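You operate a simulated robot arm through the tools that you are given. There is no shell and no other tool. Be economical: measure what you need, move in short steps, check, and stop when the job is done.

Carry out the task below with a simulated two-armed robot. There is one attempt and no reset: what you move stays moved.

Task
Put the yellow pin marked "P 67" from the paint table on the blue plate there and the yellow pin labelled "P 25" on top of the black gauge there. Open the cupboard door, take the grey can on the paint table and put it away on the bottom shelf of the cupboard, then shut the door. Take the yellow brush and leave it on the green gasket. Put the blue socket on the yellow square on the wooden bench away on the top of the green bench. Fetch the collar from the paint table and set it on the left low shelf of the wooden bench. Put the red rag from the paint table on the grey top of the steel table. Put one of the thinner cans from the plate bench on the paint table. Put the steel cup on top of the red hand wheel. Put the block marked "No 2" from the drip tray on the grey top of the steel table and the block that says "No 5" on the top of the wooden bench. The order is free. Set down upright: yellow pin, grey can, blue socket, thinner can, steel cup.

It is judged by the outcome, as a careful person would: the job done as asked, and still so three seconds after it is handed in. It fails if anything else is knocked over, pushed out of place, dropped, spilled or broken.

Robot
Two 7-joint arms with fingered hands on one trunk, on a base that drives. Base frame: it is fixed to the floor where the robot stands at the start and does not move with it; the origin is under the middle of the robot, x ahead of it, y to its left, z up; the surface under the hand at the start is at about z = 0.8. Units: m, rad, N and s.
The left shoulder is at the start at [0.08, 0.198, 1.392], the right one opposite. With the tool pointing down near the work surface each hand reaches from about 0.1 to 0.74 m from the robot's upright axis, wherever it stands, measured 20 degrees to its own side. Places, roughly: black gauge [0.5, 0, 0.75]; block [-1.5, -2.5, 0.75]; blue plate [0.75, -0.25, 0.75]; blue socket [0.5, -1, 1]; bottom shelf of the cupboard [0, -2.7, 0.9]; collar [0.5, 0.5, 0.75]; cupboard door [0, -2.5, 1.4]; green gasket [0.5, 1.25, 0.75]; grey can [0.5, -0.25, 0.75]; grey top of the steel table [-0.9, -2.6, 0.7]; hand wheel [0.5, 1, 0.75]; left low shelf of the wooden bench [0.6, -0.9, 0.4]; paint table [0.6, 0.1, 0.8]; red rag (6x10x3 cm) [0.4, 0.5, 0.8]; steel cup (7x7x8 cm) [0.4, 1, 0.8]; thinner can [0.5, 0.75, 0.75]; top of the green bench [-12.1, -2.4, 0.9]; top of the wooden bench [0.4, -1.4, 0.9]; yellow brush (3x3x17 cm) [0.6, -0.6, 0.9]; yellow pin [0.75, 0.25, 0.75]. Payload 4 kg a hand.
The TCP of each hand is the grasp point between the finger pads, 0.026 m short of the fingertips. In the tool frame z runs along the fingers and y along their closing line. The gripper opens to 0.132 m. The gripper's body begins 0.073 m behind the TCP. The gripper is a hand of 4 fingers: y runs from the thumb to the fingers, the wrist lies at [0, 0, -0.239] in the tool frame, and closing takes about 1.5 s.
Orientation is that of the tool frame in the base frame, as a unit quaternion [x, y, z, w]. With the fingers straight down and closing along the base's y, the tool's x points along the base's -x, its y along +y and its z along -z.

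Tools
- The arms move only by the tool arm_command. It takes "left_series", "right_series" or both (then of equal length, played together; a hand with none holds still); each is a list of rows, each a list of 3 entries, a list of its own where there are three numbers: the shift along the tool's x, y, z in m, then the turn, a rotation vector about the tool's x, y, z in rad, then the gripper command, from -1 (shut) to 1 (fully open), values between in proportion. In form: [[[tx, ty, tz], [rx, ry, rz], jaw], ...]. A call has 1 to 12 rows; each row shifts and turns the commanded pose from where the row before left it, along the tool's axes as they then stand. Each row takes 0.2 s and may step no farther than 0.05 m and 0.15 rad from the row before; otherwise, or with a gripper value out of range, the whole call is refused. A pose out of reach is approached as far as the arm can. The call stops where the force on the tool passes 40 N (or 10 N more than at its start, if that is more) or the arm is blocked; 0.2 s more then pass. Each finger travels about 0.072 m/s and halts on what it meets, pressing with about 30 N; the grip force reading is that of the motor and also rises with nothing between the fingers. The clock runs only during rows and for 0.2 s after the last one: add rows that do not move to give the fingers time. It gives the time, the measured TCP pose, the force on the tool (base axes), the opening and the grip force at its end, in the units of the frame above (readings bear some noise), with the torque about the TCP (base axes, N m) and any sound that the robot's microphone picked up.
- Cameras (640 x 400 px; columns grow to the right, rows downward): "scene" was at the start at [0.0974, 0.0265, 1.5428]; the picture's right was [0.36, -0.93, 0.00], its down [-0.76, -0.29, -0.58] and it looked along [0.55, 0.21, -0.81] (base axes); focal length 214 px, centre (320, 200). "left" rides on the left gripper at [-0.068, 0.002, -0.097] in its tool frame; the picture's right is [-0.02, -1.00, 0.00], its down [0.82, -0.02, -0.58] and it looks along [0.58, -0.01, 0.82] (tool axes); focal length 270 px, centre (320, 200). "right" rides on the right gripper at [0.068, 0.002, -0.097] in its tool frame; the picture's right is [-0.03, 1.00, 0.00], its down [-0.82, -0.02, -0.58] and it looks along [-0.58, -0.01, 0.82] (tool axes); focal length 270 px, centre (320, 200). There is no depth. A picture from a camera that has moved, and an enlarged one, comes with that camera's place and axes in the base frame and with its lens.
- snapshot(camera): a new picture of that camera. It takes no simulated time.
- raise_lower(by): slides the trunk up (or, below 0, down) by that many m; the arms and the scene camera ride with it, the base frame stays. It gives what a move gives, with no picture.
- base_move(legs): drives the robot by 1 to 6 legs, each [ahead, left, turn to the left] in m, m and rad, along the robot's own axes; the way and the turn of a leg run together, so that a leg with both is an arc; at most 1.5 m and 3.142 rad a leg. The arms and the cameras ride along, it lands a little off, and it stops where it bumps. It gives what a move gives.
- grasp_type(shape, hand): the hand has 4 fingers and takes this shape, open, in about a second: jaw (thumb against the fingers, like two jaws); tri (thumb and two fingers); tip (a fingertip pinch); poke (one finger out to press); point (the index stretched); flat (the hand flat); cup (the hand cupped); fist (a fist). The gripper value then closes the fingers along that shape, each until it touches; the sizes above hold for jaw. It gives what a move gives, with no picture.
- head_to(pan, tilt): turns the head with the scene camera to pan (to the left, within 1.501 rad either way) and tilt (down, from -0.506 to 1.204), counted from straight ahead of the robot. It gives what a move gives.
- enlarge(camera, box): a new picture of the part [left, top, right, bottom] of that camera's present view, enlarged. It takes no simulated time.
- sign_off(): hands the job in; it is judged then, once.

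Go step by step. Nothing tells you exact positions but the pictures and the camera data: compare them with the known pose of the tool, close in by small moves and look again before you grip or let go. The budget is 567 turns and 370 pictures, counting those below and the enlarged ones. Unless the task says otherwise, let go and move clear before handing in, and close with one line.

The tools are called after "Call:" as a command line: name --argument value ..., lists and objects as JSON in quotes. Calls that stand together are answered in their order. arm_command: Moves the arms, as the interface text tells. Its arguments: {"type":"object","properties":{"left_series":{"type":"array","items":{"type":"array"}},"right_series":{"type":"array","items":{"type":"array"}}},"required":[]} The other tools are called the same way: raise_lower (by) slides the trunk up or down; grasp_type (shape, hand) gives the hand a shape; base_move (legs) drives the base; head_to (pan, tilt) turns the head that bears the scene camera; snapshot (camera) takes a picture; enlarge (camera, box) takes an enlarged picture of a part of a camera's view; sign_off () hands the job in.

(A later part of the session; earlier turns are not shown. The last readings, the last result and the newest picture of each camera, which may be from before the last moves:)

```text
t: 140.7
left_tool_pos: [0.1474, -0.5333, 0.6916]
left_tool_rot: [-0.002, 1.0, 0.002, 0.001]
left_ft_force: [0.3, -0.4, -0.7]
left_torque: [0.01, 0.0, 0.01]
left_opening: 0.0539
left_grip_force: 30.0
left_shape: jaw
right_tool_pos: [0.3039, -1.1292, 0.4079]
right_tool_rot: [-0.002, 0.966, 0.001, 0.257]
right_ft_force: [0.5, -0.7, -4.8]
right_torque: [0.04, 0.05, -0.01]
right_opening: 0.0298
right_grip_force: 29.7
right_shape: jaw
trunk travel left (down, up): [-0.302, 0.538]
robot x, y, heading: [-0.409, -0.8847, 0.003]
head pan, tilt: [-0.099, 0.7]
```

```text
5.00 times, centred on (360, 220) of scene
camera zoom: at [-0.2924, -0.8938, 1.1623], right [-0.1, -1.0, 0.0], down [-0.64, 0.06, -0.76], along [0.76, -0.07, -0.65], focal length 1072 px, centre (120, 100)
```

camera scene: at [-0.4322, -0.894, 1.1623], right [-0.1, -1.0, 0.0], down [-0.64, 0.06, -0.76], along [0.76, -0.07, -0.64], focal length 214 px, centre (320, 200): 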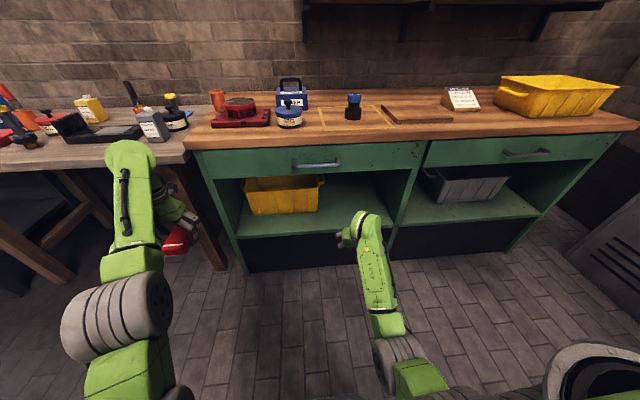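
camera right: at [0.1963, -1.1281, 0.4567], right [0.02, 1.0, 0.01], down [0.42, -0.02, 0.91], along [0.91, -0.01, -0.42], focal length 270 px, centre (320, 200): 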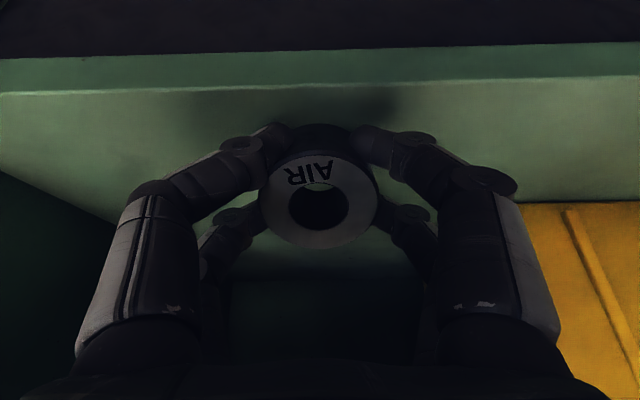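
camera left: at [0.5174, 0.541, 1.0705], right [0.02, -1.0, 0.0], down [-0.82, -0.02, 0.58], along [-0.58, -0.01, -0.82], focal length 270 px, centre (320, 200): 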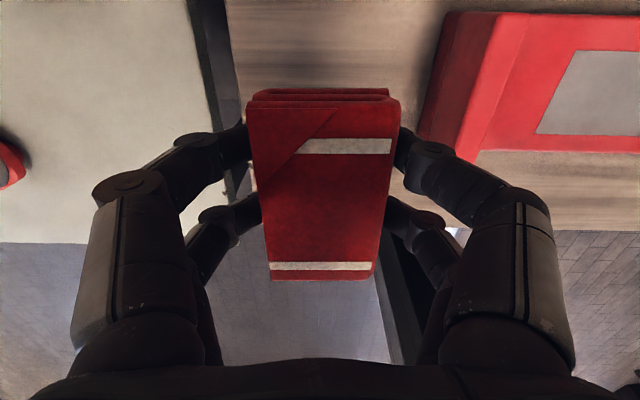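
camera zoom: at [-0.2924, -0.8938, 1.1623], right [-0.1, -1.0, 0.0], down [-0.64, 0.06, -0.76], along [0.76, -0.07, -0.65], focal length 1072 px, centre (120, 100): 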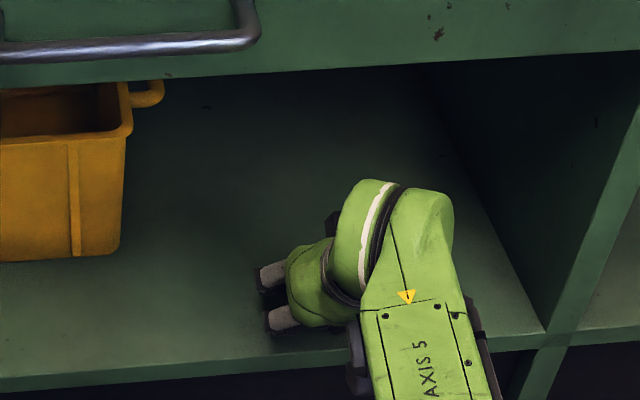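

The shelf front edge is nearer than thought (x ≈ 0.284); I move 3 cm deeper, then go on down.

Call:
arm_command --right_series '[[[-0.013, 0, 0.0075], [0, 0, 0], -1], [[-0.013, 0, 0.0075], [0, 0, 0], -1]]'

Call:
arm_command --right_series '[[[0.002, 0, 0.0035], [0, 0, 0], -1]]'

Call:
arm_command --right_series '[[[0.002, 0, 0.0035], [0, 0, 0], -1]]'

```text
t: 141.3
left_tool_pos: [0.1463, -0.5351, 0.6919]
left_tool_rot: [-0.001, 1.0, 0.001, 0.002]
left_ft_force: [-0.6, -0.1, -0.4]
left_torque: [0.02, 0.04, 0.05]
left_opening: 0.0537
left_grip_force: 29.8
left_shape: jaw
right_tool_pos: [0.3341, -1.1283, 0.4078]
right_tool_rot: [-0.001, 0.966, 0.001, 0.257]
right_ft_force: [0.9, 0.8, -4.6]
right_torque: [0.02, 0.04, 0.02]
right_opening: 0.0297
right_grip_force: 29.9
right_shape: jaw
trunk travel left (down, up): [-0.302, 0.538]
robot x, y, heading: [-0.4074, -0.8836, -0.001]
head pan, tilt: [-0.099, 0.7]
```

```text
t: 141.7
left_tool_pos: [0.1469, -0.5334, 0.6928]
left_tool_rot: [0.0, 1.0, 0.002, 0.002]
left_ft_force: [-0.1, -0.3, -0.4]
left_torque: [0.01, -0.03, 0.02]
left_opening: 0.0538
left_grip_force: 29.9
left_shape: jaw
right_tool_pos: [0.3337, -1.1281, 0.4035]
right_tool_rot: [-0.001, 0.966, 0.001, 0.257]
right_ft_force: [-1.1, 0.7, -4.3]
right_torque: [0.05, 0.05, -0.02]
right_opening: 0.0297
right_grip_force: 30.0
right_shape: jaw
trunk travel left (down, up): [-0.302, 0.538]
robot x, y, heading: [-0.4097, -0.8848, -0.004]
head pan, tilt: [-0.099, 0.7]
```

```text
t: 142.1
left_tool_pos: [0.1482, -0.5332, 0.6924]
left_tool_rot: [-0.001, 1.0, 0.002, 0.001]
left_ft_force: [0.9, -0.2, -1.0]
left_torque: [-0.02, 0.0, 0.02]
left_opening: 0.0541
left_grip_force: 29.9
left_shape: jaw
right_tool_pos: [0.3342, -1.1289, 0.3995]
right_tool_rot: [-0.001, 0.966, 0.0, 0.257]
right_ft_force: [-0.5, -0.1, -5.0]
right_torque: [0.04, 0.05, -0.01]
right_opening: 0.0299
right_grip_force: 29.8
right_shape: jaw
trunk travel left (down, up): [-0.302, 0.538]
robot x, y, heading: [-0.4055, -0.8872, -0.0]
head pan, tilt: [-0.099, 0.7]
```

Call:
arm_command --right_series '[[[0.002, 0, 0.0035], [0, 0, 0], -1]]'

Call:
arm_command --right_series '[[[0.002, 0, 0.0035], [0, 0, 0], -1]]'

Call:
arm_command --right_series '[[[0.002, 0, 0.0035], [0, 0, 0], -1]]'

```text
t: 142.5
left_tool_pos: [0.1472, -0.5342, 0.6928]
left_tool_rot: [-0.002, 1.0, 0.001, 0.001]
left_ft_force: [1.0, 0.5, -0.6]
left_torque: [-0.02, 0.01, 0.01]
left_opening: 0.054
left_grip_force: 29.9
left_shape: jaw
right_tool_pos: [0.334, -1.1283, 0.3989]
right_tool_rot: [-0.002, 0.966, 0.001, 0.258]
right_ft_force: [1.4, -0.6, -1.5]
right_torque: [-0.05, -0.01, 0.0]
right_opening: 0.0295
right_grip_force: 29.3
right_shape: jaw
trunk travel left (down, up): [-0.302, 0.538]
robot x, y, heading: [-0.407, -0.8857, 0.002]
head pan, tilt: [-0.099, 0.7]
```

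```text
t: 142.9
left_tool_pos: [0.1472, -0.533, 0.6943]
left_tool_rot: [0.0, 1.0, 0.001, 0.002]
left_ft_force: [0.3, -0.5, -0.5]
left_torque: [0.04, 0.01, 0.01]
left_opening: 0.0541
left_grip_force: 30.1
left_shape: jaw
right_tool_pos: [0.3306, -1.1279, 0.3982]
right_tool_rot: [-0.002, 0.966, 0.0, 0.259]
right_ft_force: [3.4, -0.2, 4.5]
right_torque: [-0.04, -0.03, 0.0]
right_opening: 0.03
right_grip_force: 30.2
right_shape: jaw
right hand out of reach, approached as far as the arm can: row 1
trunk travel left (down, up): [-0.302, 0.538]
robot x, y, heading: [-0.4041, -0.8842, -0.0]
head pan, tilt: [-0.099, 0.7]
```

```text
t: 143.3
left_tool_pos: [0.1464, -0.5335, 0.6946]
left_tool_rot: [-0.001, 1.0, 0.002, 0.003]
left_ft_force: [-0.8, 0.1, -0.9]
left_torque: [-0.01, -0.04, 0.02]
left_opening: 0.0537
left_grip_force: 29.9
left_shape: jaw
right_tool_pos: [0.3315, -1.1273, 0.398]
right_tool_rot: [-0.001, 0.965, -0.001, 0.261]
right_ft_force: [6.2, -1.9, 11.5]
right_torque: [-0.15, -0.1, 0.06]
right_opening: 0.0299
right_grip_force: 29.7
right_shape: jaw
trunk travel left (down, up): [-0.302, 0.538]
robot x, y, heading: [-0.4094, -0.8876, 0.005]
head pan, tilt: [-0.099, 0.7]
```

Contact at the near rim. I ease up 1 mm and open slowly so the collar settles flat.

Call:
arm_command --right_series '[[[-0.001, 0, -0.0015], [0, 0, 0], -0.7], [[0, 0, 0], [0, 0, 0], -0.5], [[0, 0, 0], [0, 0, 0], -0.4], [[0, 0, 0], [0, 0, 0], -0.2], [[0, 0, 0], [0, 0, 0], 0], [[0, 0, 0], [0, 0, 0], 0.2], [[0, 0, 0], [0, 0, 0], 0.2]]'

Call:
snapshot --camera "right"

```text
t: 144.9
left_tool_pos: [0.1469, -0.5337, 0.6929]
left_tool_rot: [-0.001, 1.0, 0.001, 0.002]
left_ft_force: [0.1, -0.5, -0.4]
left_torque: [-0.01, 0.02, -0.02]
left_opening: 0.0539
left_grip_force: 30.3
left_shape: jaw
right_tool_pos: [0.3294, -1.1285, 0.3946]
right_tool_rot: [-0.001, 0.966, 0.0, 0.257]
right_ft_force: [-1.1, -1.6, 4.1]
right_torque: [0.13, 0.02, 0.03]
right_opening: 0.077
right_grip_force: 0.0
right_shape: jaw
trunk travel left (down, up): [-0.302, 0.538]
robot x, y, heading: [-0.4076, -0.8878, 0.004]
head pan, tilt: [-0.099, 0.7]
```

```text
254 pictures are left
camera right: at [0.2213, -1.1268, 0.4435], right [0.02, 1.0, 0.01], down [0.42, -0.02, 0.91], along [0.91, -0.01, -0.42], focal length 270 px, centre (320, 200)
```

right: 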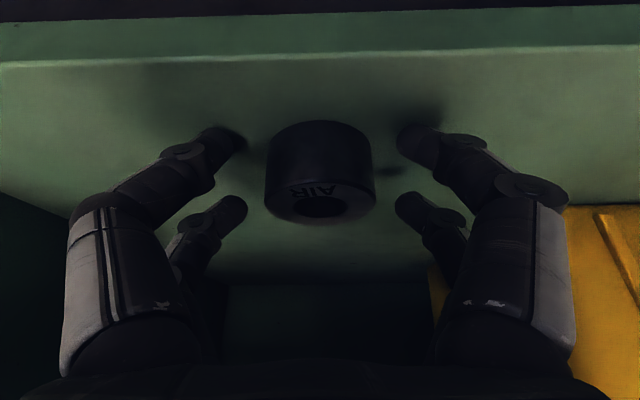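

The collar stands flat on the shelf. I retreat up and back, out of the compartment.

Call:
arm_command --right_series '[[[0, 0, -0.03], [0, 0, 0], 0.2], [[0, 0, -0.035], [0, 0, 0], 0.2], [[0.02, 0, -0.03], [0, 0, 0], 0.2], [[0.039, 0, -0.0225], [0, 0, 0], 0.2], [[0.039, 0, -0.0225], [0, 0, 0], 0.2], [[0.039, 0, -0.0225], [0, 0, 0], 0.2]]'

Call:
snapshot --camera "right"

Call:
snapshot --camera "scene"

```text
t: 146.3
left_tool_pos: [0.1467, -0.5336, 0.6939]
left_tool_rot: [-0.001, 1.0, 0.002, 0.003]
left_ft_force: [0.3, 0.5, -0.5]
left_torque: [-0.02, 0.01, 0.0]
left_opening: 0.0538
left_grip_force: 30.4
left_shape: jaw
right_tool_pos: [0.1293, -1.1292, 0.4681]
right_tool_rot: [0.0, 0.966, 0.001, 0.258]
right_ft_force: [-0.4, -0.2, 0.1]
right_torque: [-0.01, -0.02, -0.01]
right_opening: 0.0787
right_grip_force: 0.1
right_shape: jaw
trunk travel left (down, up): [-0.302, 0.538]
robot x, y, heading: [-0.4039, -0.8864, 0.001]
head pan, tilt: [-0.099, 0.7]
```

```text
253 pictures are left
camera right: at [0.0222, -1.1273, 0.5162], right [0.02, 1.0, 0.01], down [0.42, -0.02, 0.91], along [0.91, -0.01, -0.42], focal length 270 px, centre (320, 200)
```

right: 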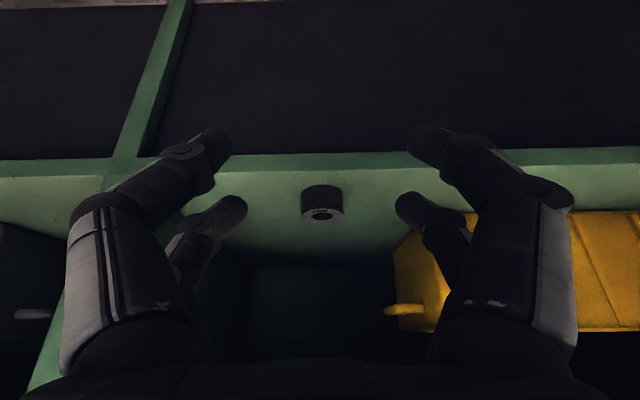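

```text
252 pictures are left
camera scene: at [-0.2942, -0.8935, 1.1625], right [-0.1, -1.0, 0.0], down [-0.64, 0.06, -0.77], along [0.76, -0.07, -0.64], focal length 214 px, centre (320, 200)
```

scene: 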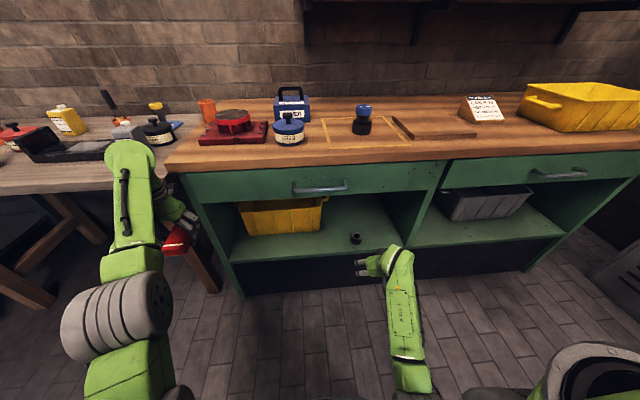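

The collar is in place. I back off, raise the trunk, straighten the right hand and go for the grey can.

Call:
base_move --legs '[[-0.2, 0, 0]]'

Call:
raise_lower --by 0.4

Call:
arm_command --right_series '[[[0, 0, 0], [0, 0.15, 0], 1], [[0, 0, 0], [0, 0.15, 0], 1], [[0, 0, 0], [0, 0.15, 0], 1], [[0, 0, 0], [0, 0.07, 0], 1], [[-0.04, 0.02, -0.02], [0, 0, 0], 1], [[-0.04, 0.02, -0.02], [0, 0, 0], 1], [[0, 0.03, -0.03], [0, 0, 0], 1], [[0, 0.03, -0.04], [0, 0, 0], 1], [[0, 0, -0.045], [0, 0, 0], 1], [[0, 0, -0.04], [0, 0, 0], 1]]'

Call:
base_move --legs '[[0, 0.7, 0], [0.42, 0, 0]]'

Call:
snapshot --camera "right"

Call:
snapshot --camera "scene"

```text
t: 147.9
left_tool_pos: [-0.0529, -0.5337, 0.6932]
left_tool_rot: [-0.001, 1.0, 0.001, 0.002]
left_ft_force: [-0.2, 0.5, -1.1]
left_torque: [-0.01, -0.02, -0.04]
left_opening: 0.054
left_grip_force: 30.0
left_shape: jaw
right_tool_pos: [-0.07, -1.129, 0.468]
right_tool_rot: [-0.001, 0.966, 0.001, 0.258]
right_ft_force: [-0.1, -0.1, 1.0]
right_torque: [-0.02, -0.04, 0.05]
right_opening: 0.0789
right_grip_force: 0.1
right_shape: jaw
trunk travel left (down, up): [-0.302, 0.538]
robot x, y, heading: [-0.6073, -0.888, 0.0]
head pan, tilt: [-0.099, 0.7]
```

```text
t: 151.7
left_tool_pos: [-0.0533, -0.5337, 1.0923]
left_tool_rot: [0.0, 1.0, 0.002, 0.001]
left_ft_force: [0.2, 0.4, -0.7]
left_torque: [0.05, 0.01, 0.03]
left_opening: 0.0539
left_grip_force: 29.7
left_shape: jaw
right_tool_pos: [-0.0682, -1.1277, 0.8667]
right_tool_rot: [-0.001, 0.966, 0.001, 0.257]
right_ft_force: [0.0, 0.1, -0.3]
right_torque: [0.01, 0.01, 0.0]
right_opening: 0.0785
right_grip_force: 0.0
right_shape: jaw
trunk travel left (down, up): [-0.702, 0.138]
robot x, y, heading: [-0.6042, -0.8857, 0.001]
head pan, tilt: [-0.099, 0.7]
```

```text
t: 153.9
left_tool_pos: [-0.0528, -0.5338, 1.0932]
left_tool_rot: [-0.001, 1.0, 0.002, 0.002]
left_ft_force: [-0.2, 0.5, -0.4]
left_torque: [0.01, -0.02, -0.01]
left_opening: 0.0539
left_grip_force: 29.5
left_shape: jaw
right_tool_pos: [0.0081, -1.0276, 1.0627]
right_tool_rot: [-0.001, 1.0, 0.001, 0.0]
right_ft_force: [-0.3, 0.1, 0.0]
right_torque: [0.0, -0.02, -0.03]
right_opening: 0.1317
right_grip_force: 0.0
right_shape: jaw
trunk travel left (down, up): [-0.702, 0.138]
robot x, y, heading: [-0.6062, -0.8867, 0.004]
head pan, tilt: [-0.099, 0.7]
```

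```text
t: 159.9
left_tool_pos: [0.3654, 0.1692, 1.0947]
left_tool_rot: [0.0, 1.0, 0.002, 0.003]
left_ft_force: [0.5, 0.8, -0.6]
left_torque: [0.02, -0.02, 0.02]
left_opening: 0.0539
left_grip_force: 29.9
left_shape: jaw
right_tool_pos: [0.4257, -0.3246, 1.0639]
right_tool_rot: [0.0, 1.0, 0.001, 0.002]
right_ft_force: [0.4, -0.3, 0.2]
right_torque: [-0.04, 0.02, -0.01]
right_opening: 0.1316
right_grip_force: 0.0
right_shape: jaw
trunk travel left (down, up): [-0.702, 0.138]
robot x, y, heading: [-0.1894, -0.1817, -0.001]
head pan, tilt: [-0.099, 0.7]
```

```text
251 pictures are left
camera right: at [0.3571, -0.3237, 1.1582], right [0.02, 1.0, 0.0], down [0.81, -0.02, 0.58], along [0.58, -0.01, -0.81], focal length 270 px, centre (320, 200)
```

right: 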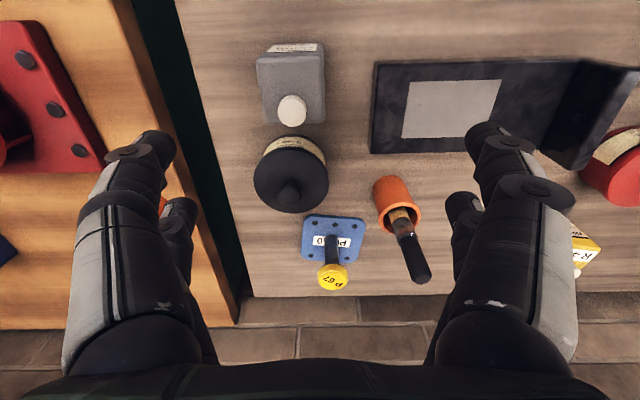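

```text
250 pictures are left
camera scene: at [-0.0771, -0.1906, 1.5626], right [-0.1, -1.0, 0.0], down [-0.64, 0.06, -0.77], along [0.76, -0.08, -0.64], focal length 214 px, centre (320, 200)
```

scene: 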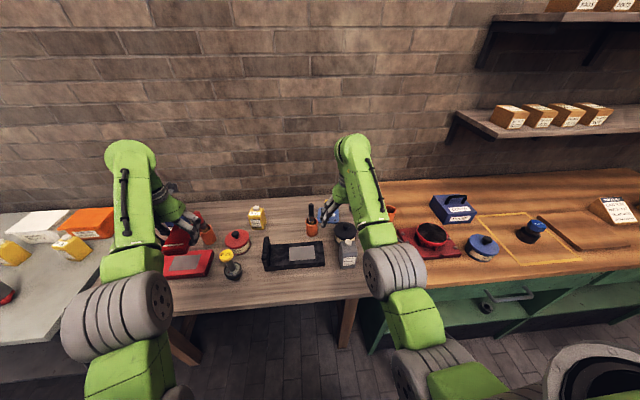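

Grey can cap at about (0.436, -0.351). I align and descend partway.

Call:
arm_command --right_series '[[[-0.01, -0.027, 0.02], [0, 0, 0], 0.5], [[0, 0, 0.04], [0, 0, 0], 0.5], [[0, 0, 0.04], [0, 0, 0], 0.5]]'

Call:
snapshot --camera "right"

```text
t: 160.7
left_tool_pos: [0.3673, 0.1689, 1.0926]
left_tool_rot: [-0.001, 1.0, 0.002, 0.001]
left_ft_force: [0.9, 1.0, -0.8]
left_torque: [-0.01, 0.01, -0.03]
left_opening: 0.0537
left_grip_force: 30.2
left_shape: jaw
right_tool_pos: [0.4379, -0.3513, 0.962]
right_tool_rot: [-0.001, 1.0, 0.0, 0.001]
right_ft_force: [-0.5, 0.5, -0.6]
right_torque: [-0.03, 0.01, 0.01]
right_opening: 0.0992
right_grip_force: 0.2
right_shape: jaw
trunk travel left (down, up): [-0.702, 0.138]
robot x, y, heading: [-0.1907, -0.1819, 0.002]
head pan, tilt: [-0.099, 0.7]
```

```text
249 pictures are left
camera right: at [0.369, -0.3507, 1.0566], right [0.02, 1.0, 0.0], down [0.81, -0.02, 0.58], along [0.58, -0.01, -0.81], focal length 270 px, centre (320, 200)
```

right: 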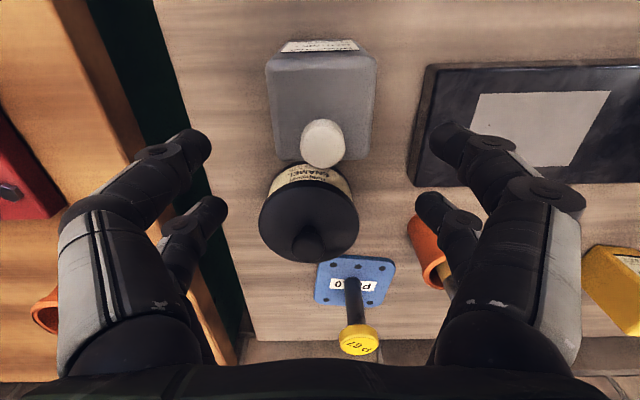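

Call:
arm_command --right_series '[[[0.003, 0.001, 0.04], [0, 0, 0], 0.5], [[0, 0, 0.04], [0, 0, 0], 0.5], [[0, 0, 0.025], [0, 0, 0], 0.5], [[0, 0, 0], [0, 0, 0], 0], [[0, 0, 0], [0, 0, 0], -0.5], [[0, 0, 0], [0, 0, 0], -1], [[0, 0, 0], [0, 0, 0], -1], [[0, 0, 0], [0, 0, 0], -1]]'

Call:
snapshot --camera "right"

```text
t: 162.5
left_tool_pos: [0.3653, 0.1682, 1.0939]
left_tool_rot: [-0.001, 1.0, 0.001, 0.002]
left_ft_force: [-0.2, -0.3, 0.1]
left_torque: [0.01, -0.02, 0.03]
left_opening: 0.0536
left_grip_force: 29.9
left_shape: jaw
right_tool_pos: [0.4345, -0.3506, 0.8553]
right_tool_rot: [0.0, 1.0, 0.0, 0.001]
right_ft_force: [0.0, 0.7, 1.6]
right_torque: [-0.14, 0.26, 0.03]
right_opening: 0.0413
right_grip_force: 30.3
right_shape: jaw
trunk travel left (down, up): [-0.702, 0.138]
robot x, y, heading: [-0.1909, -0.1846, 0.004]
head pan, tilt: [-0.099, 0.7]
```

```text
248 pictures are left
camera right: at [0.3664, -0.35, 0.9515], right [0.02, 1.0, 0.0], down [0.81, -0.02, 0.58], along [0.58, -0.01, -0.82], focal length 270 px, centre (320, 200)
```

right: 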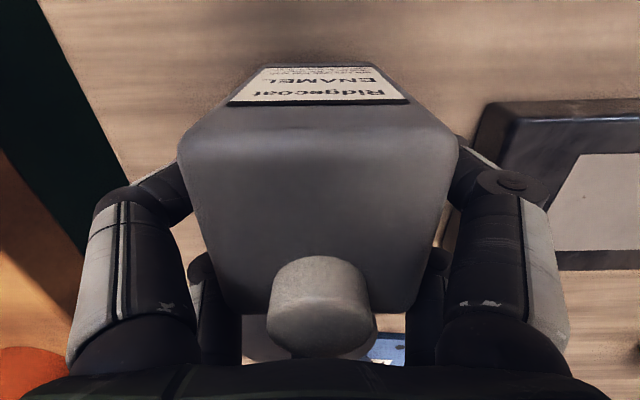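

Gripped. I lift, back away, and turn to face the cupboard wall.

Call:
arm_command --right_series '[[[0, 0, -0.03], [0, 0, 0], -1], [[0, 0, -0.045], [0, 0, 0], -1], [[0, 0, -0.045], [0, 0, 0], -1], [[0, 0, -0.045], [0, 0, 0], -1], [[0, 0, -0.045], [0, 0, 0], -1]]'

Call:
base_move --legs '[[-0.75, 0, 0], [0, 0, -1.571]]'

Call:
head_to --pan 0.0 --tilt 0.35

Call:
snapshot --camera "scene"

Call:
snapshot --camera "right"

```text
t: 163.7
left_tool_pos: [0.3656, 0.1682, 1.0929]
left_tool_rot: [0.0, 1.0, 0.002, 0.003]
left_ft_force: [-0.9, 0.2, -0.9]
left_torque: [0.02, -0.03, 0.01]
left_opening: 0.0537
left_grip_force: 30.0
left_shape: jaw
right_tool_pos: [0.4332, -0.3517, 1.0678]
right_tool_rot: [-0.001, 1.0, 0.0, -0.001]
right_ft_force: [0.8, 0.3, -4.5]
right_torque: [-0.02, -0.08, 0.0]
right_opening: 0.0405
right_grip_force: 30.0
right_shape: jaw
trunk travel left (down, up): [-0.702, 0.138]
robot x, y, heading: [-0.1907, -0.183, 0.003]
head pan, tilt: [-0.099, 0.7]
```

```text
t: 171.7
left_tool_pos: [-0.5963, -0.7407, 1.0926]
left_tool_rot: [0.71, 0.704, -0.001, 0.002]
left_ft_force: [0.4, -0.5, 0.0]
left_torque: [-0.01, 0.01, 0.0]
left_opening: 0.0537
left_grip_force: 30.1
left_shape: jaw
right_tool_pos: [-1.1144, -0.8052, 1.0664]
right_tool_rot: [0.71, 0.704, 0.0, 0.0]
right_ft_force: [-0.4, -0.4, -4.2]
right_torque: [-0.08, -0.04, 0.02]
right_opening: 0.0405
right_grip_force: 30.2
right_shape: jaw
trunk travel left (down, up): [-0.702, 0.138]
robot x, y, heading: [-0.9431, -0.182, -1.582]
head pan, tilt: [-0.099, 0.7]
```

```text
t: 172.5
left_tool_pos: [-0.5946, -0.7408, 1.0944]
left_tool_rot: [0.71, 0.705, -0.001, 0.002]
left_ft_force: [-0.2, 0.2, -0.2]
left_torque: [0.0, 0.01, -0.02]
left_opening: 0.0536
left_grip_force: 30.1
left_shape: jaw
right_tool_pos: [-1.1168, -0.8053, 1.0673]
right_tool_rot: [0.71, 0.705, 0.001, 0.001]
right_ft_force: [-0.2, 0.4, -3.4]
right_torque: [-0.01, -0.01, -0.02]
right_opening: 0.0408
right_grip_force: 30.3
right_shape: jaw
trunk travel left (down, up): [-0.702, 0.138]
robot x, y, heading: [-0.9461, -0.1803, -1.571]
head pan, tilt: [0.0, 0.351]
```

```text
247 pictures are left
camera scene: at [-0.9448, -0.3065, 1.5936], right [-1.0, 0.01, 0.0], down [0.0, 0.35, -0.94], along [-0.01, -0.94, -0.35], focal length 214 px, centre (320, 200)
```

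scene: 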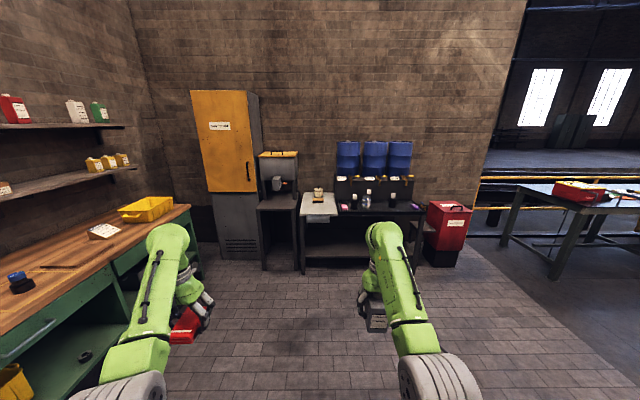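

```text
246 pictures are left
camera right: at [-1.1141, -0.7366, 1.1628], right [1.0, -0.03, 0.0], down [-0.03, -0.82, 0.58], along [-0.02, -0.58, -0.82], focal length 270 px, centre (320, 200)
```

right: 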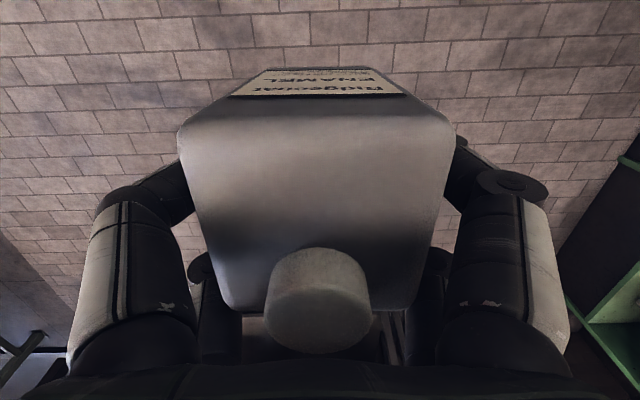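

Call:
enlarge --camera "scene" --box '[180, 80, 320, 280]'

Call:
enlarge --camera "scene" --box '[240, 130, 480, 280]'

```text
2.00 times, centred on (250, 180) of scene
camera zoom: at [-0.9448, -0.3065, 1.5936], right [-1.0, 0.01, 0.0], down [0.0, 0.35, -0.94], along [-0.01, -0.94, -0.35], focal length 429 px, centre (460, 240)
```

zoom: 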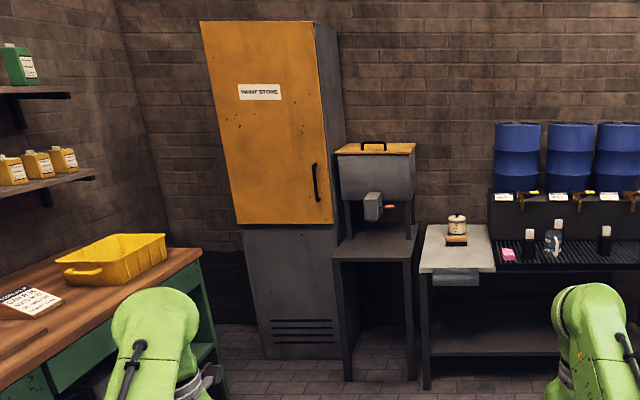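

```text
2.67 times, centred on (360, 205) of scene
camera zoom: at [-0.9448, -0.3065, 1.5936], right [-1.0, 0.01, 0.0], down [0.0, 0.35, -0.94], along [-0.01, -0.94, -0.35], focal length 572 px, centre (213, 187)
```

zoom: 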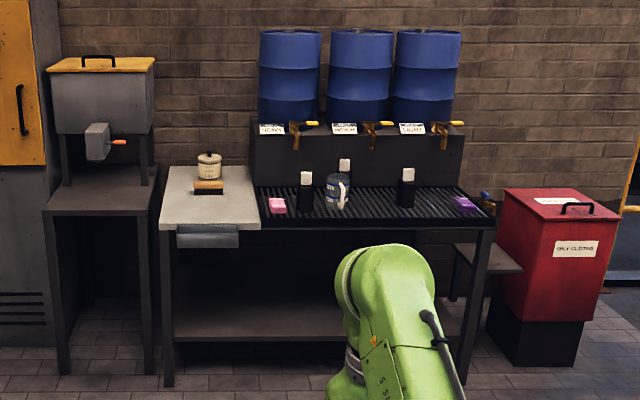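

I see the cupboard (door handle near (-0.22, -2.5, 1.1), hinge on the +x side) and the steel table with a grey top at left and the drip tray. First I drive up to lay the rag on the grey top.

Call:
base_move --legs '[[1.3, -0.1, 0], [0.25, 0, 0]]'

Call:
head_to --pan 0.0 --tilt 0.85

Call:
snapshot --camera "scene"

Call:
snapshot --camera "left"

```text
t: 180.4
left_tool_pos: [-0.7246, -2.2838, 1.0944]
left_tool_rot: [0.714, 0.7, 0.0, 0.004]
left_ft_force: [-0.4, 1.1, -0.3]
left_torque: [-0.03, 0.02, 0.02]
left_opening: 0.0534
left_grip_force: 29.9
left_shape: jaw
right_tool_pos: [-1.2444, -2.3417, 1.0685]
right_tool_rot: [0.713, 0.701, -0.001, 0.002]
right_ft_force: [0.9, -0.2, -3.6]
right_torque: [-0.08, 0.0, -0.01]
right_opening: 0.0407
right_grip_force: 30.0
right_shape: jaw
trunk travel left (down, up): [-0.702, 0.138]
robot x, y, heading: [-1.0627, -1.7244, -1.587]
head pan, tilt: [0.0, 0.351]
```

```text
t: 181.3
left_tool_pos: [-0.7242, -2.2875, 1.0929]
left_tool_rot: [0.714, 0.701, 0.0, 0.002]
left_ft_force: [0.7, 0.2, -0.2]
left_torque: [-0.03, 0.05, 0.02]
left_opening: 0.0535
left_grip_force: 30.0
left_shape: jaw
right_tool_pos: [-1.2448, -2.3447, 1.0674]
right_tool_rot: [0.714, 0.7, 0.0, 0.001]
right_ft_force: [-0.2, -0.5, -3.4]
right_torque: [-0.05, 0.02, 0.02]
right_opening: 0.0409
right_grip_force: 29.8
right_shape: jaw
trunk travel left (down, up): [-0.702, 0.138]
robot x, y, heading: [-1.065, -1.7205, -1.586]
head pan, tilt: [0.0, 0.85]
```

```text
243 pictures are left
camera scene: at [-1.0677, -1.8344, 1.55], right [-1.0, 0.02, 0.0], down [0.01, 0.75, -0.66], along [-0.01, -0.66, -0.75], focal length 214 px, centre (320, 200)
```

scene: 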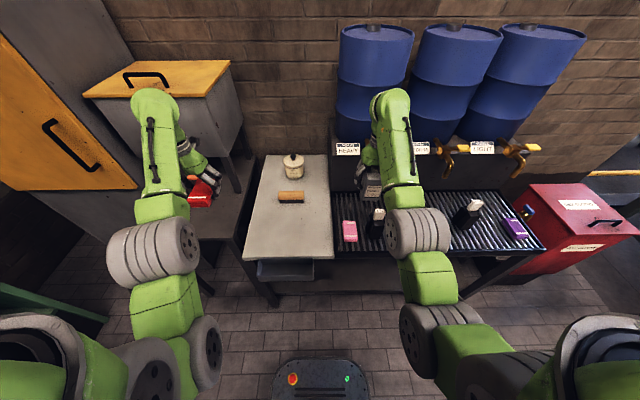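

```text
242 pictures are left
camera left: at [-0.7257, -2.3552, 1.1897], right [-1.0, -0.01, 0.0], down [-0.01, 0.82, 0.58], along [0.0, 0.58, -0.82], focal length 270 px, centre (320, 200)
```

left: 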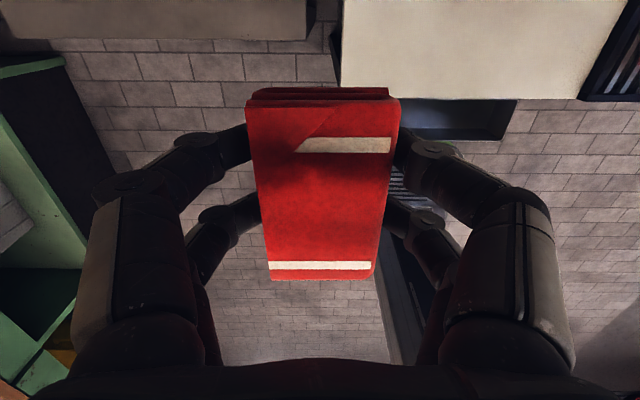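

Call:
base_move --legs '[[0.1, 0, 0.015]]'

Call:
arm_command --left_series '[[[0, -0.045, 0], [0, 0, 0], -1], [[0, -0.045, 0], [0, 0, 0], -1], [[0, -0.045, 0.01], [0, 0, 0], -1], [[-0.01, -0.02, 0.04], [0, 0, 0], -1], [[0, 0, 0.045], [0, 0, 0], -1], [[0, 0, 0.045], [0, 0, 0], -1], [[0, 0, 0.045], [0, 0, 0], -1]]'

Call:
snapshot --camera "left"

Call:
snapshot --camera "scene"

```text
t: 182.5
left_tool_pos: [-0.7173, -2.3746, 1.096]
left_tool_rot: [0.709, 0.705, -0.001, 0.005]
left_ft_force: [-1.2, -0.2, -0.5]
left_torque: [-0.03, 0.0, 0.0]
left_opening: 0.0536
left_grip_force: 30.3
left_shape: jaw
right_tool_pos: [-1.2377, -2.4399, 1.0708]
right_tool_rot: [0.708, 0.706, -0.002, 0.003]
right_ft_force: [-0.6, 0.9, -3.4]
right_torque: [-0.08, 0.05, 0.02]
right_opening: 0.0407
right_grip_force: 30.2
right_shape: jaw
trunk travel left (down, up): [-0.702, 0.138]
robot x, y, heading: [-1.066, -1.8211, -1.58]
head pan, tilt: [0.0, 0.85]
```

```text
t: 184.1
left_tool_pos: [-0.8709, -2.3917, 0.9066]
left_tool_rot: [0.709, 0.705, 0.001, 0.003]
left_ft_force: [0.3, -0.4, -0.7]
left_torque: [0.01, 0.0, -0.03]
left_opening: 0.0537
left_grip_force: 29.7
left_shape: jaw
right_tool_pos: [-1.238, -2.4463, 1.0669]
right_tool_rot: [0.708, 0.706, 0.001, 0.001]
right_ft_force: [0.3, 0.4, -4.2]
right_torque: [-0.03, -0.02, 0.0]
right_opening: 0.0408
right_grip_force: 29.9
right_shape: jaw
trunk travel left (down, up): [-0.702, 0.138]
robot x, y, heading: [-1.0646, -1.8213, -1.571]
head pan, tilt: [0.0, 0.85]
```

```text
241 pictures are left
camera left: at [-0.8718, -2.4589, 1.0035], right [-1.0, -0.02, 0.0], down [-0.02, 0.82, 0.57], along [-0.01, 0.57, -0.82], focal length 270 px, centre (320, 200)
```

left: 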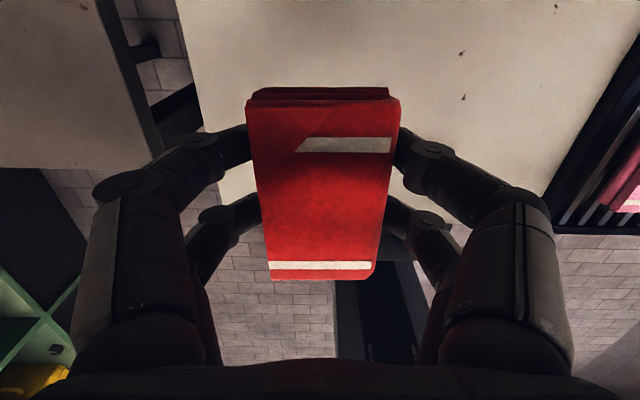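

```text
240 pictures are left
camera scene: at [-1.0673, -1.9331, 1.55], right [-1.0, 0.0, 0.0], down [0.0, 0.75, -0.66], along [0.0, -0.66, -0.75], focal length 214 px, centre (320, 200)
```

scene: 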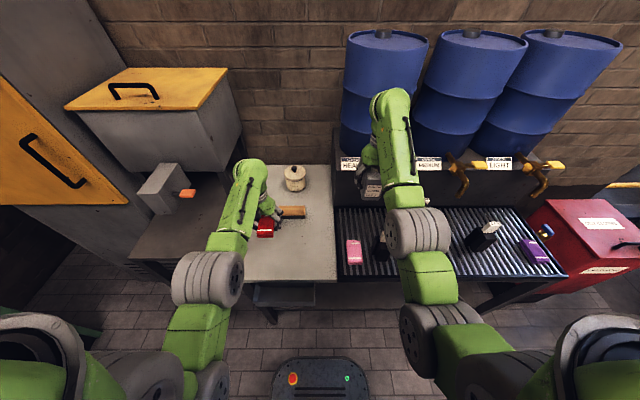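

Call:
arm_command --left_series '[[[0.01, 0, 0.04], [0, 0, 0], -1], [[0, 0, 0.04], [0, 0, 0], -1], [[0, 0, 0.04], [0, 0, 0], -1]]'

Call:
snapshot --camera "left"

Call:
enlarge --camera "scene" --box '[220, 150, 360, 290]'

```text
t: 184.9
left_tool_pos: [-0.8718, -2.3813, 0.7869]
left_tool_rot: [0.709, 0.706, 0.001, 0.003]
left_ft_force: [0.0, -0.2, -0.6]
left_torque: [-0.01, -0.03, 0.02]
left_opening: 0.0535
left_grip_force: 30.0
left_shape: jaw
right_tool_pos: [-1.236, -2.4458, 1.0678]
right_tool_rot: [0.708, 0.706, 0.0, 0.001]
right_ft_force: [0.3, -0.8, -3.9]
right_torque: [-0.06, 0.04, 0.01]
right_opening: 0.0407
right_grip_force: 30.2
right_shape: jaw
trunk travel left (down, up): [-0.702, 0.138]
robot x, y, heading: [-1.0652, -1.8234, -1.568]
head pan, tilt: [0.0, 0.85]
```

```text
239 pictures are left
camera left: at [-0.8728, -2.4494, 0.884], right [-1.0, -0.02, 0.0], down [-0.02, 0.82, 0.57], along [-0.01, 0.57, -0.82], focal length 270 px, centre (320, 200)
```

left: 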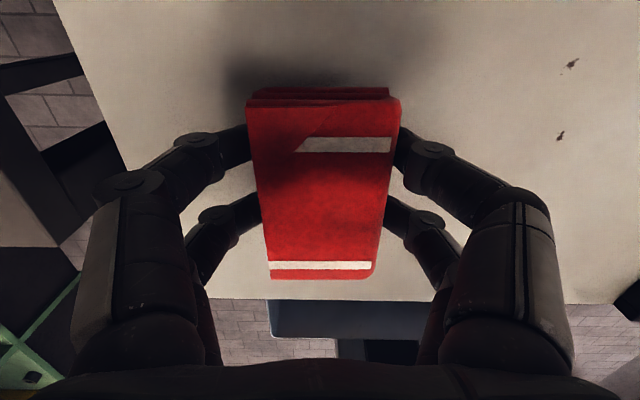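

```text
2.86 times, centred on (290, 220) of scene
camera zoom: at [-1.0673, -1.9325, 1.55], right [-1.0, 0.0, 0.0], down [0.0, 0.75, -0.66], along [0.0, -0.66, -0.75], focal length 613 px, centre (406, 143)
```

zoom: 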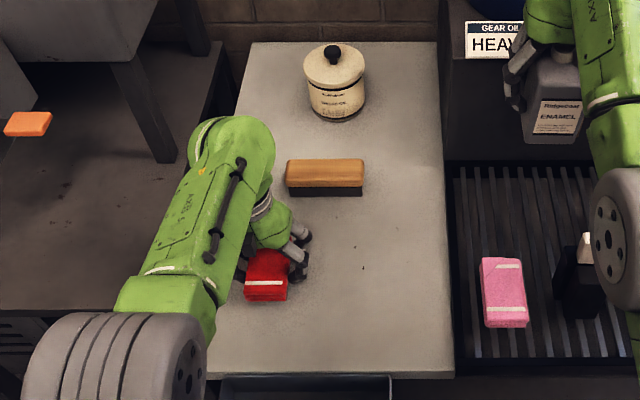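

Call:
arm_command --left_series '[[[0, 0, 0.012], [0, 0, 0], -1], [[0, 0, 0.01], [0, 0, 0], -1]]'

Call:
arm_command --left_series '[[[0, 0, 0.01], [0, 0, 0], -1]]'

Call:
arm_command --left_series '[[[0, 0, 0.008], [0, 0, 0], -1]]'

```text
t: 185.5
left_tool_pos: [-0.8725, -2.3804, 0.7661]
left_tool_rot: [0.709, 0.705, -0.001, 0.005]
left_ft_force: [-0.8, -1.8, 1.1]
left_torque: [-0.03, 0.03, -0.01]
left_opening: 0.0537
left_grip_force: 29.6
left_shape: jaw
right_tool_pos: [-1.2368, -2.4443, 1.0677]
right_tool_rot: [0.708, 0.706, 0.0, 0.002]
right_ft_force: [-0.1, -0.4, -3.8]
right_torque: [-0.03, 0.02, -0.01]
right_opening: 0.0409
right_grip_force: 30.0
right_shape: jaw
trunk travel left (down, up): [-0.702, 0.138]
robot x, y, heading: [-1.0669, -1.8223, -1.568]
head pan, tilt: [0.0, 0.85]
```

```text
t: 186.1
left_tool_pos: [-0.8719, -2.387, 0.7662]
left_tool_rot: [0.71, 0.704, -0.007, 0.011]
left_ft_force: [-1.4, 9.8, 28.8]
left_torque: [0.85, 0.27, -0.09]
left_opening: 0.0536
left_grip_force: 30.2
left_shape: jaw
right_tool_pos: [-1.2369, -2.4434, 1.0684]
right_tool_rot: [0.709, 0.705, 0.001, 0.001]
right_ft_force: [0.4, -1.9, -4.3]
right_torque: [-0.04, -0.01, -0.02]
right_opening: 0.0409
right_grip_force: 30.5
right_shape: jaw
trunk travel left (down, up): [-0.702, 0.138]
robot x, y, heading: [-1.0663, -1.822, -1.575]
head pan, tilt: [0.0, 0.85]
stopped in row 1 (left hand): the force on the tool passed its limit at 49 N (the readings are from after the stop); the commanded pose is now the measured one
```

```text
t: 186.5
left_tool_pos: [-0.8714, -2.3909, 0.7664]
left_tool_rot: [0.709, 0.705, -0.012, 0.016]
left_ft_force: [-1.7, 9.5, 27.1]
left_torque: [0.91, 0.33, -0.02]
left_opening: 0.0539
left_grip_force: 29.7
left_shape: jaw
right_tool_pos: [-1.237, -2.4412, 1.0683]
right_tool_rot: [0.708, 0.706, 0.0, 0.002]
right_ft_force: [0.8, -0.2, -3.8]
right_torque: [-0.06, -0.02, 0.02]
right_opening: 0.0408
right_grip_force: 30.0
right_shape: jaw
trunk travel left (down, up): [-0.702, 0.138]
robot x, y, heading: [-1.064, -1.8222, -1.578]
head pan, tilt: [0.0, 0.85]
stopped in row 1 (left hand): the force on the tool passed its limit at 45 N (the readings are from after the stop); the commanded pose is now the measured one
```

Contact with the grey top at z ≈ 0.74. I ease up and release the rag.

Call:
arm_command --left_series '[[[0, 0, -0.003], [0, 0, 0], -1], [[0, 0, 0], [0, 0, 0], -0.3], [[0, 0, 0], [0, 0, 0], 0], [[0, 0, 0], [0, 0, 0], 0.2], [[0, 0, 0], [0, 0, 0], 0.3], [[0, 0, 0], [0, 0, 0], 0.3], [[0, 0, -0.04], [0, 0, 0], 0.3], [[0, 0, -0.045], [0, 0, 0], 0.3], [[0, 0, -0.045], [0, 0, 0], 0.3], [[0, 0, -0.045], [0, 0, 0], 0.3], [[0, 0, -0.045], [0, 0, 0], 0.3], [[0, 0, -0.04], [0, 0, 0], 0.3]]'

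Call:
snapshot --camera "left"

```text
t: 189.1
left_tool_pos: [-0.8731, -2.3827, 1.0244]
left_tool_rot: [0.708, 0.706, -0.009, 0.013]
left_ft_force: [0.3, -0.5, 0.3]
left_torque: [-0.01, 0.06, 0.0]
left_opening: 0.0854
left_grip_force: 0.0
left_shape: jaw
right_tool_pos: [-1.2363, -2.4429, 1.0661]
right_tool_rot: [0.708, 0.706, 0.001, 0.0]
right_ft_force: [-0.3, 0.7, -4.4]
right_torque: [-0.09, -0.01, -0.04]
right_opening: 0.0408
right_grip_force: 30.0
right_shape: jaw
trunk travel left (down, up): [-0.702, 0.138]
robot x, y, heading: [-1.0666, -1.8253, -1.572]
head pan, tilt: [0.0, 0.85]
```

```text
237 pictures are left
camera left: at [-0.8741, -2.4483, 1.1236], right [-1.0, -0.02, -0.01], down [-0.02, 0.83, 0.55], along [-0.01, 0.55, -0.83], focal length 270 px, centre (320, 200)
```

left: 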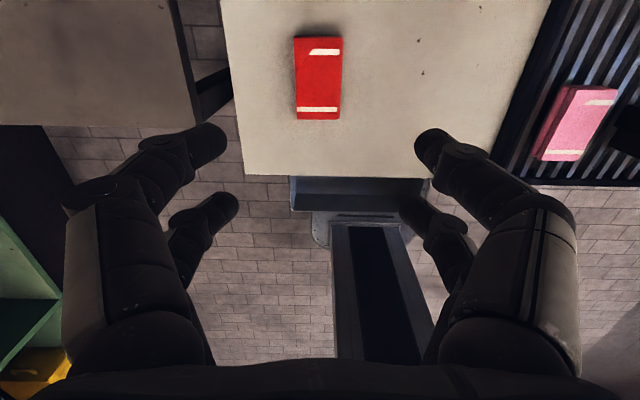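

The rag lies on the grey top. For the door I use the free left hand; first I swing the right hand with the can out and back so it keeps clear of the dispenser.

Call:
arm_command --right_series '[[[0.025, -0.04, 0], [0, 0, 0], -1], [[0.025, -0.04, 0], [0, 0, 0], -1], [[0.025, -0.04, 0], [0, 0, 0], -1], [[0.025, -0.04, 0], [0, 0, 0], -1], [[0.025, -0.04, 0], [0, 0, 0], -1], [[0.025, -0.04, 0], [0, 0, 0], -1], [[0.025, -0.04, 0], [0, 0, 0], -1]]' --left_series '[[[0, 0, 0], [0, 0, 0], 1], [[0, 0, 0], [0, 0, 0], 1], [[0, 0, 0], [0, 0, 0], 1], [[0, 0, 0], [0, 0, 0], 1], [[0, 0, 0], [0, 0, 0], 1], [[0, 0, 0], [0, 0, 0], 1], [[0, 0, 0], [0, 0, 0], 1]]'

Call:
base_move --legs '[[-0.25, 0, 0], [0, 0.6, 0]]'

Call:
head_to --pan 0.3 --tilt 0.5

Call:
snapshot --camera "scene"

```text
t: 190.7
left_tool_pos: [-0.8739, -2.3815, 1.0253]
left_tool_rot: [0.708, 0.706, -0.009, 0.014]
left_ft_force: [-1.0, 0.2, -0.5]
left_torque: [-0.01, -0.03, 0.0]
left_opening: 0.1315
left_grip_force: 0.1
left_shape: jaw
right_tool_pos: [-1.5231, -2.279, 1.0587]
right_tool_rot: [0.708, 0.706, 0.001, 0.002]
right_ft_force: [-0.7, 0.2, -4.1]
right_torque: [-0.09, -0.03, -0.01]
right_opening: 0.0405
right_grip_force: 30.2
right_shape: jaw
right hand out of reach, approached as far as the arm can: row 5, 6
trunk travel left (down, up): [-0.702, 0.138]
robot x, y, heading: [-1.0667, -1.8208, -1.571]
head pan, tilt: [0.0, 0.85]
```

```text
t: 195.5
left_tool_pos: [-0.2688, -2.1349, 1.0248]
left_tool_rot: [0.708, 0.706, -0.008, 0.013]
left_ft_force: [-0.2, 0.2, -0.7]
left_torque: [0.0, 0.01, 0.01]
left_opening: 0.132
left_grip_force: 0.0
left_shape: jaw
right_tool_pos: [-0.9188, -2.0312, 1.0579]
right_tool_rot: [0.709, 0.706, 0.001, 0.002]
right_ft_force: [0.1, -0.1, -4.7]
right_torque: [-0.06, -0.01, 0.01]
right_opening: 0.0405
right_grip_force: 29.9
right_shape: jaw
trunk travel left (down, up): [-0.702, 0.138]
robot x, y, heading: [-0.4581, -1.5735, -1.574]
head pan, tilt: [0.0, 0.85]
```

```text
t: 196.3
left_tool_pos: [-0.2684, -2.1351, 1.0248]
left_tool_rot: [0.708, 0.706, -0.009, 0.013]
left_ft_force: [0.1, 0.2, 0.0]
left_torque: [0.0, 0.02, -0.02]
left_opening: 0.1317
left_grip_force: 0.1
left_shape: jaw
right_tool_pos: [-0.9172, -2.0322, 1.0582]
right_tool_rot: [0.708, 0.706, 0.001, 0.0]
right_ft_force: [-0.4, 0.3, -4.8]
right_torque: [-0.07, -0.01, 0.02]
right_opening: 0.0405
right_grip_force: 30.1
right_shape: jaw
trunk travel left (down, up): [-0.702, 0.138]
robot x, y, heading: [-0.4622, -1.5714, -1.573]
head pan, tilt: [0.3, 0.499]
```

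```text
236 pictures are left
camera scene: at [-0.4361, -1.6905, 1.58], right [-0.96, -0.29, 0.0], down [-0.14, 0.46, -0.88], along [0.26, -0.84, -0.48], focal length 214 px, centre (320, 200)
```

scene: 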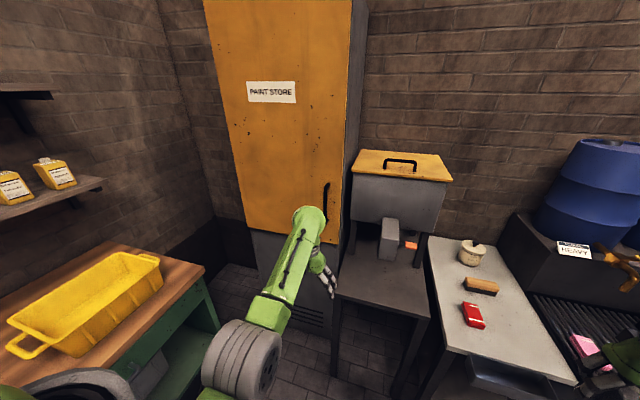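

The handle is at about (-0.215, -2.51, z 1.02–1.19). I turn the left hand to point forward horizontally.

Call:
arm_command --left_series '[[[0, 0, 0], [0, -0.15, 0], 1], [[0, 0, 0], [0, -0.15, 0], 1], [[0, 0, 0], [0, -0.15, 0], 1], [[0, 0, 0], [0, -0.15, 0], 1], [[0, 0, 0], [0, -0.15, 0], 1], [[0, 0, 0], [0, -0.15, 0], 1], [[0, 0, 0], [0, -0.15, 0], 1], [[0, 0, 0], [0, -0.15, 0], 1], [[0, 0, 0], [0, -0.15, 0], 1], [[0, 0, 0], [0, -0.15, 0], 1], [[0, 0, 0], [0, -0.07, 0], 1]]'

Call:
snapshot --camera "left"

Call:
snapshot --camera "scene"

```text
t: 198.7
left_tool_pos: [-0.2682, -2.1326, 1.025]
left_tool_rot: [0.495, 0.489, -0.507, 0.509]
left_ft_force: [-1.0, -0.2, -0.2]
left_torque: [0.03, 0.02, 0.01]
left_opening: 0.1318
left_grip_force: 0.1
left_shape: jaw
right_tool_pos: [-0.9169, -2.0321, 1.0589]
right_tool_rot: [0.708, 0.706, 0.001, 0.001]
right_ft_force: [0.4, -0.5, -3.7]
right_torque: [-0.06, -0.01, 0.02]
right_opening: 0.0405
right_grip_force: 30.1
right_shape: jaw
trunk travel left (down, up): [-0.702, 0.138]
robot x, y, heading: [-0.4627, -1.5742, -1.574]
head pan, tilt: [0.3, 0.499]
```

```text
235 pictures are left
camera left: at [-0.2686, -2.0348, 1.0905], right [-1.0, 0.0, 0.02], down [-0.01, 0.55, -0.83], along [-0.01, -0.83, -0.55], focal length 270 px, centre (320, 200)
```

left: 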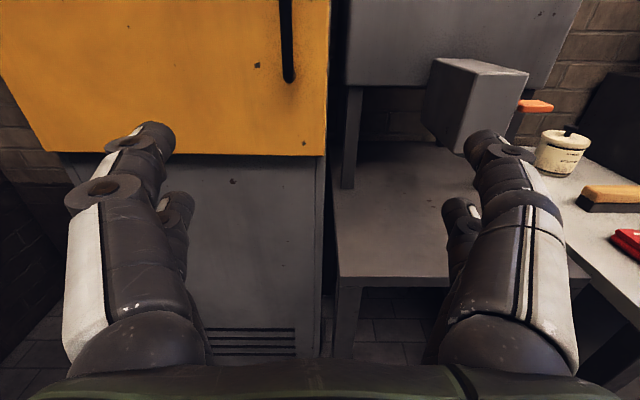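

```text
234 pictures are left
camera scene: at [-0.4366, -1.6906, 1.5801], right [-0.96, -0.29, 0.0], down [-0.14, 0.46, -0.88], along [0.26, -0.84, -0.48], focal length 214 px, centre (320, 200)
```

scene: 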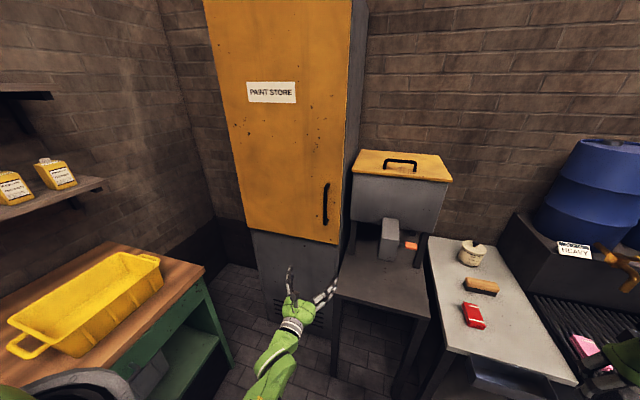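

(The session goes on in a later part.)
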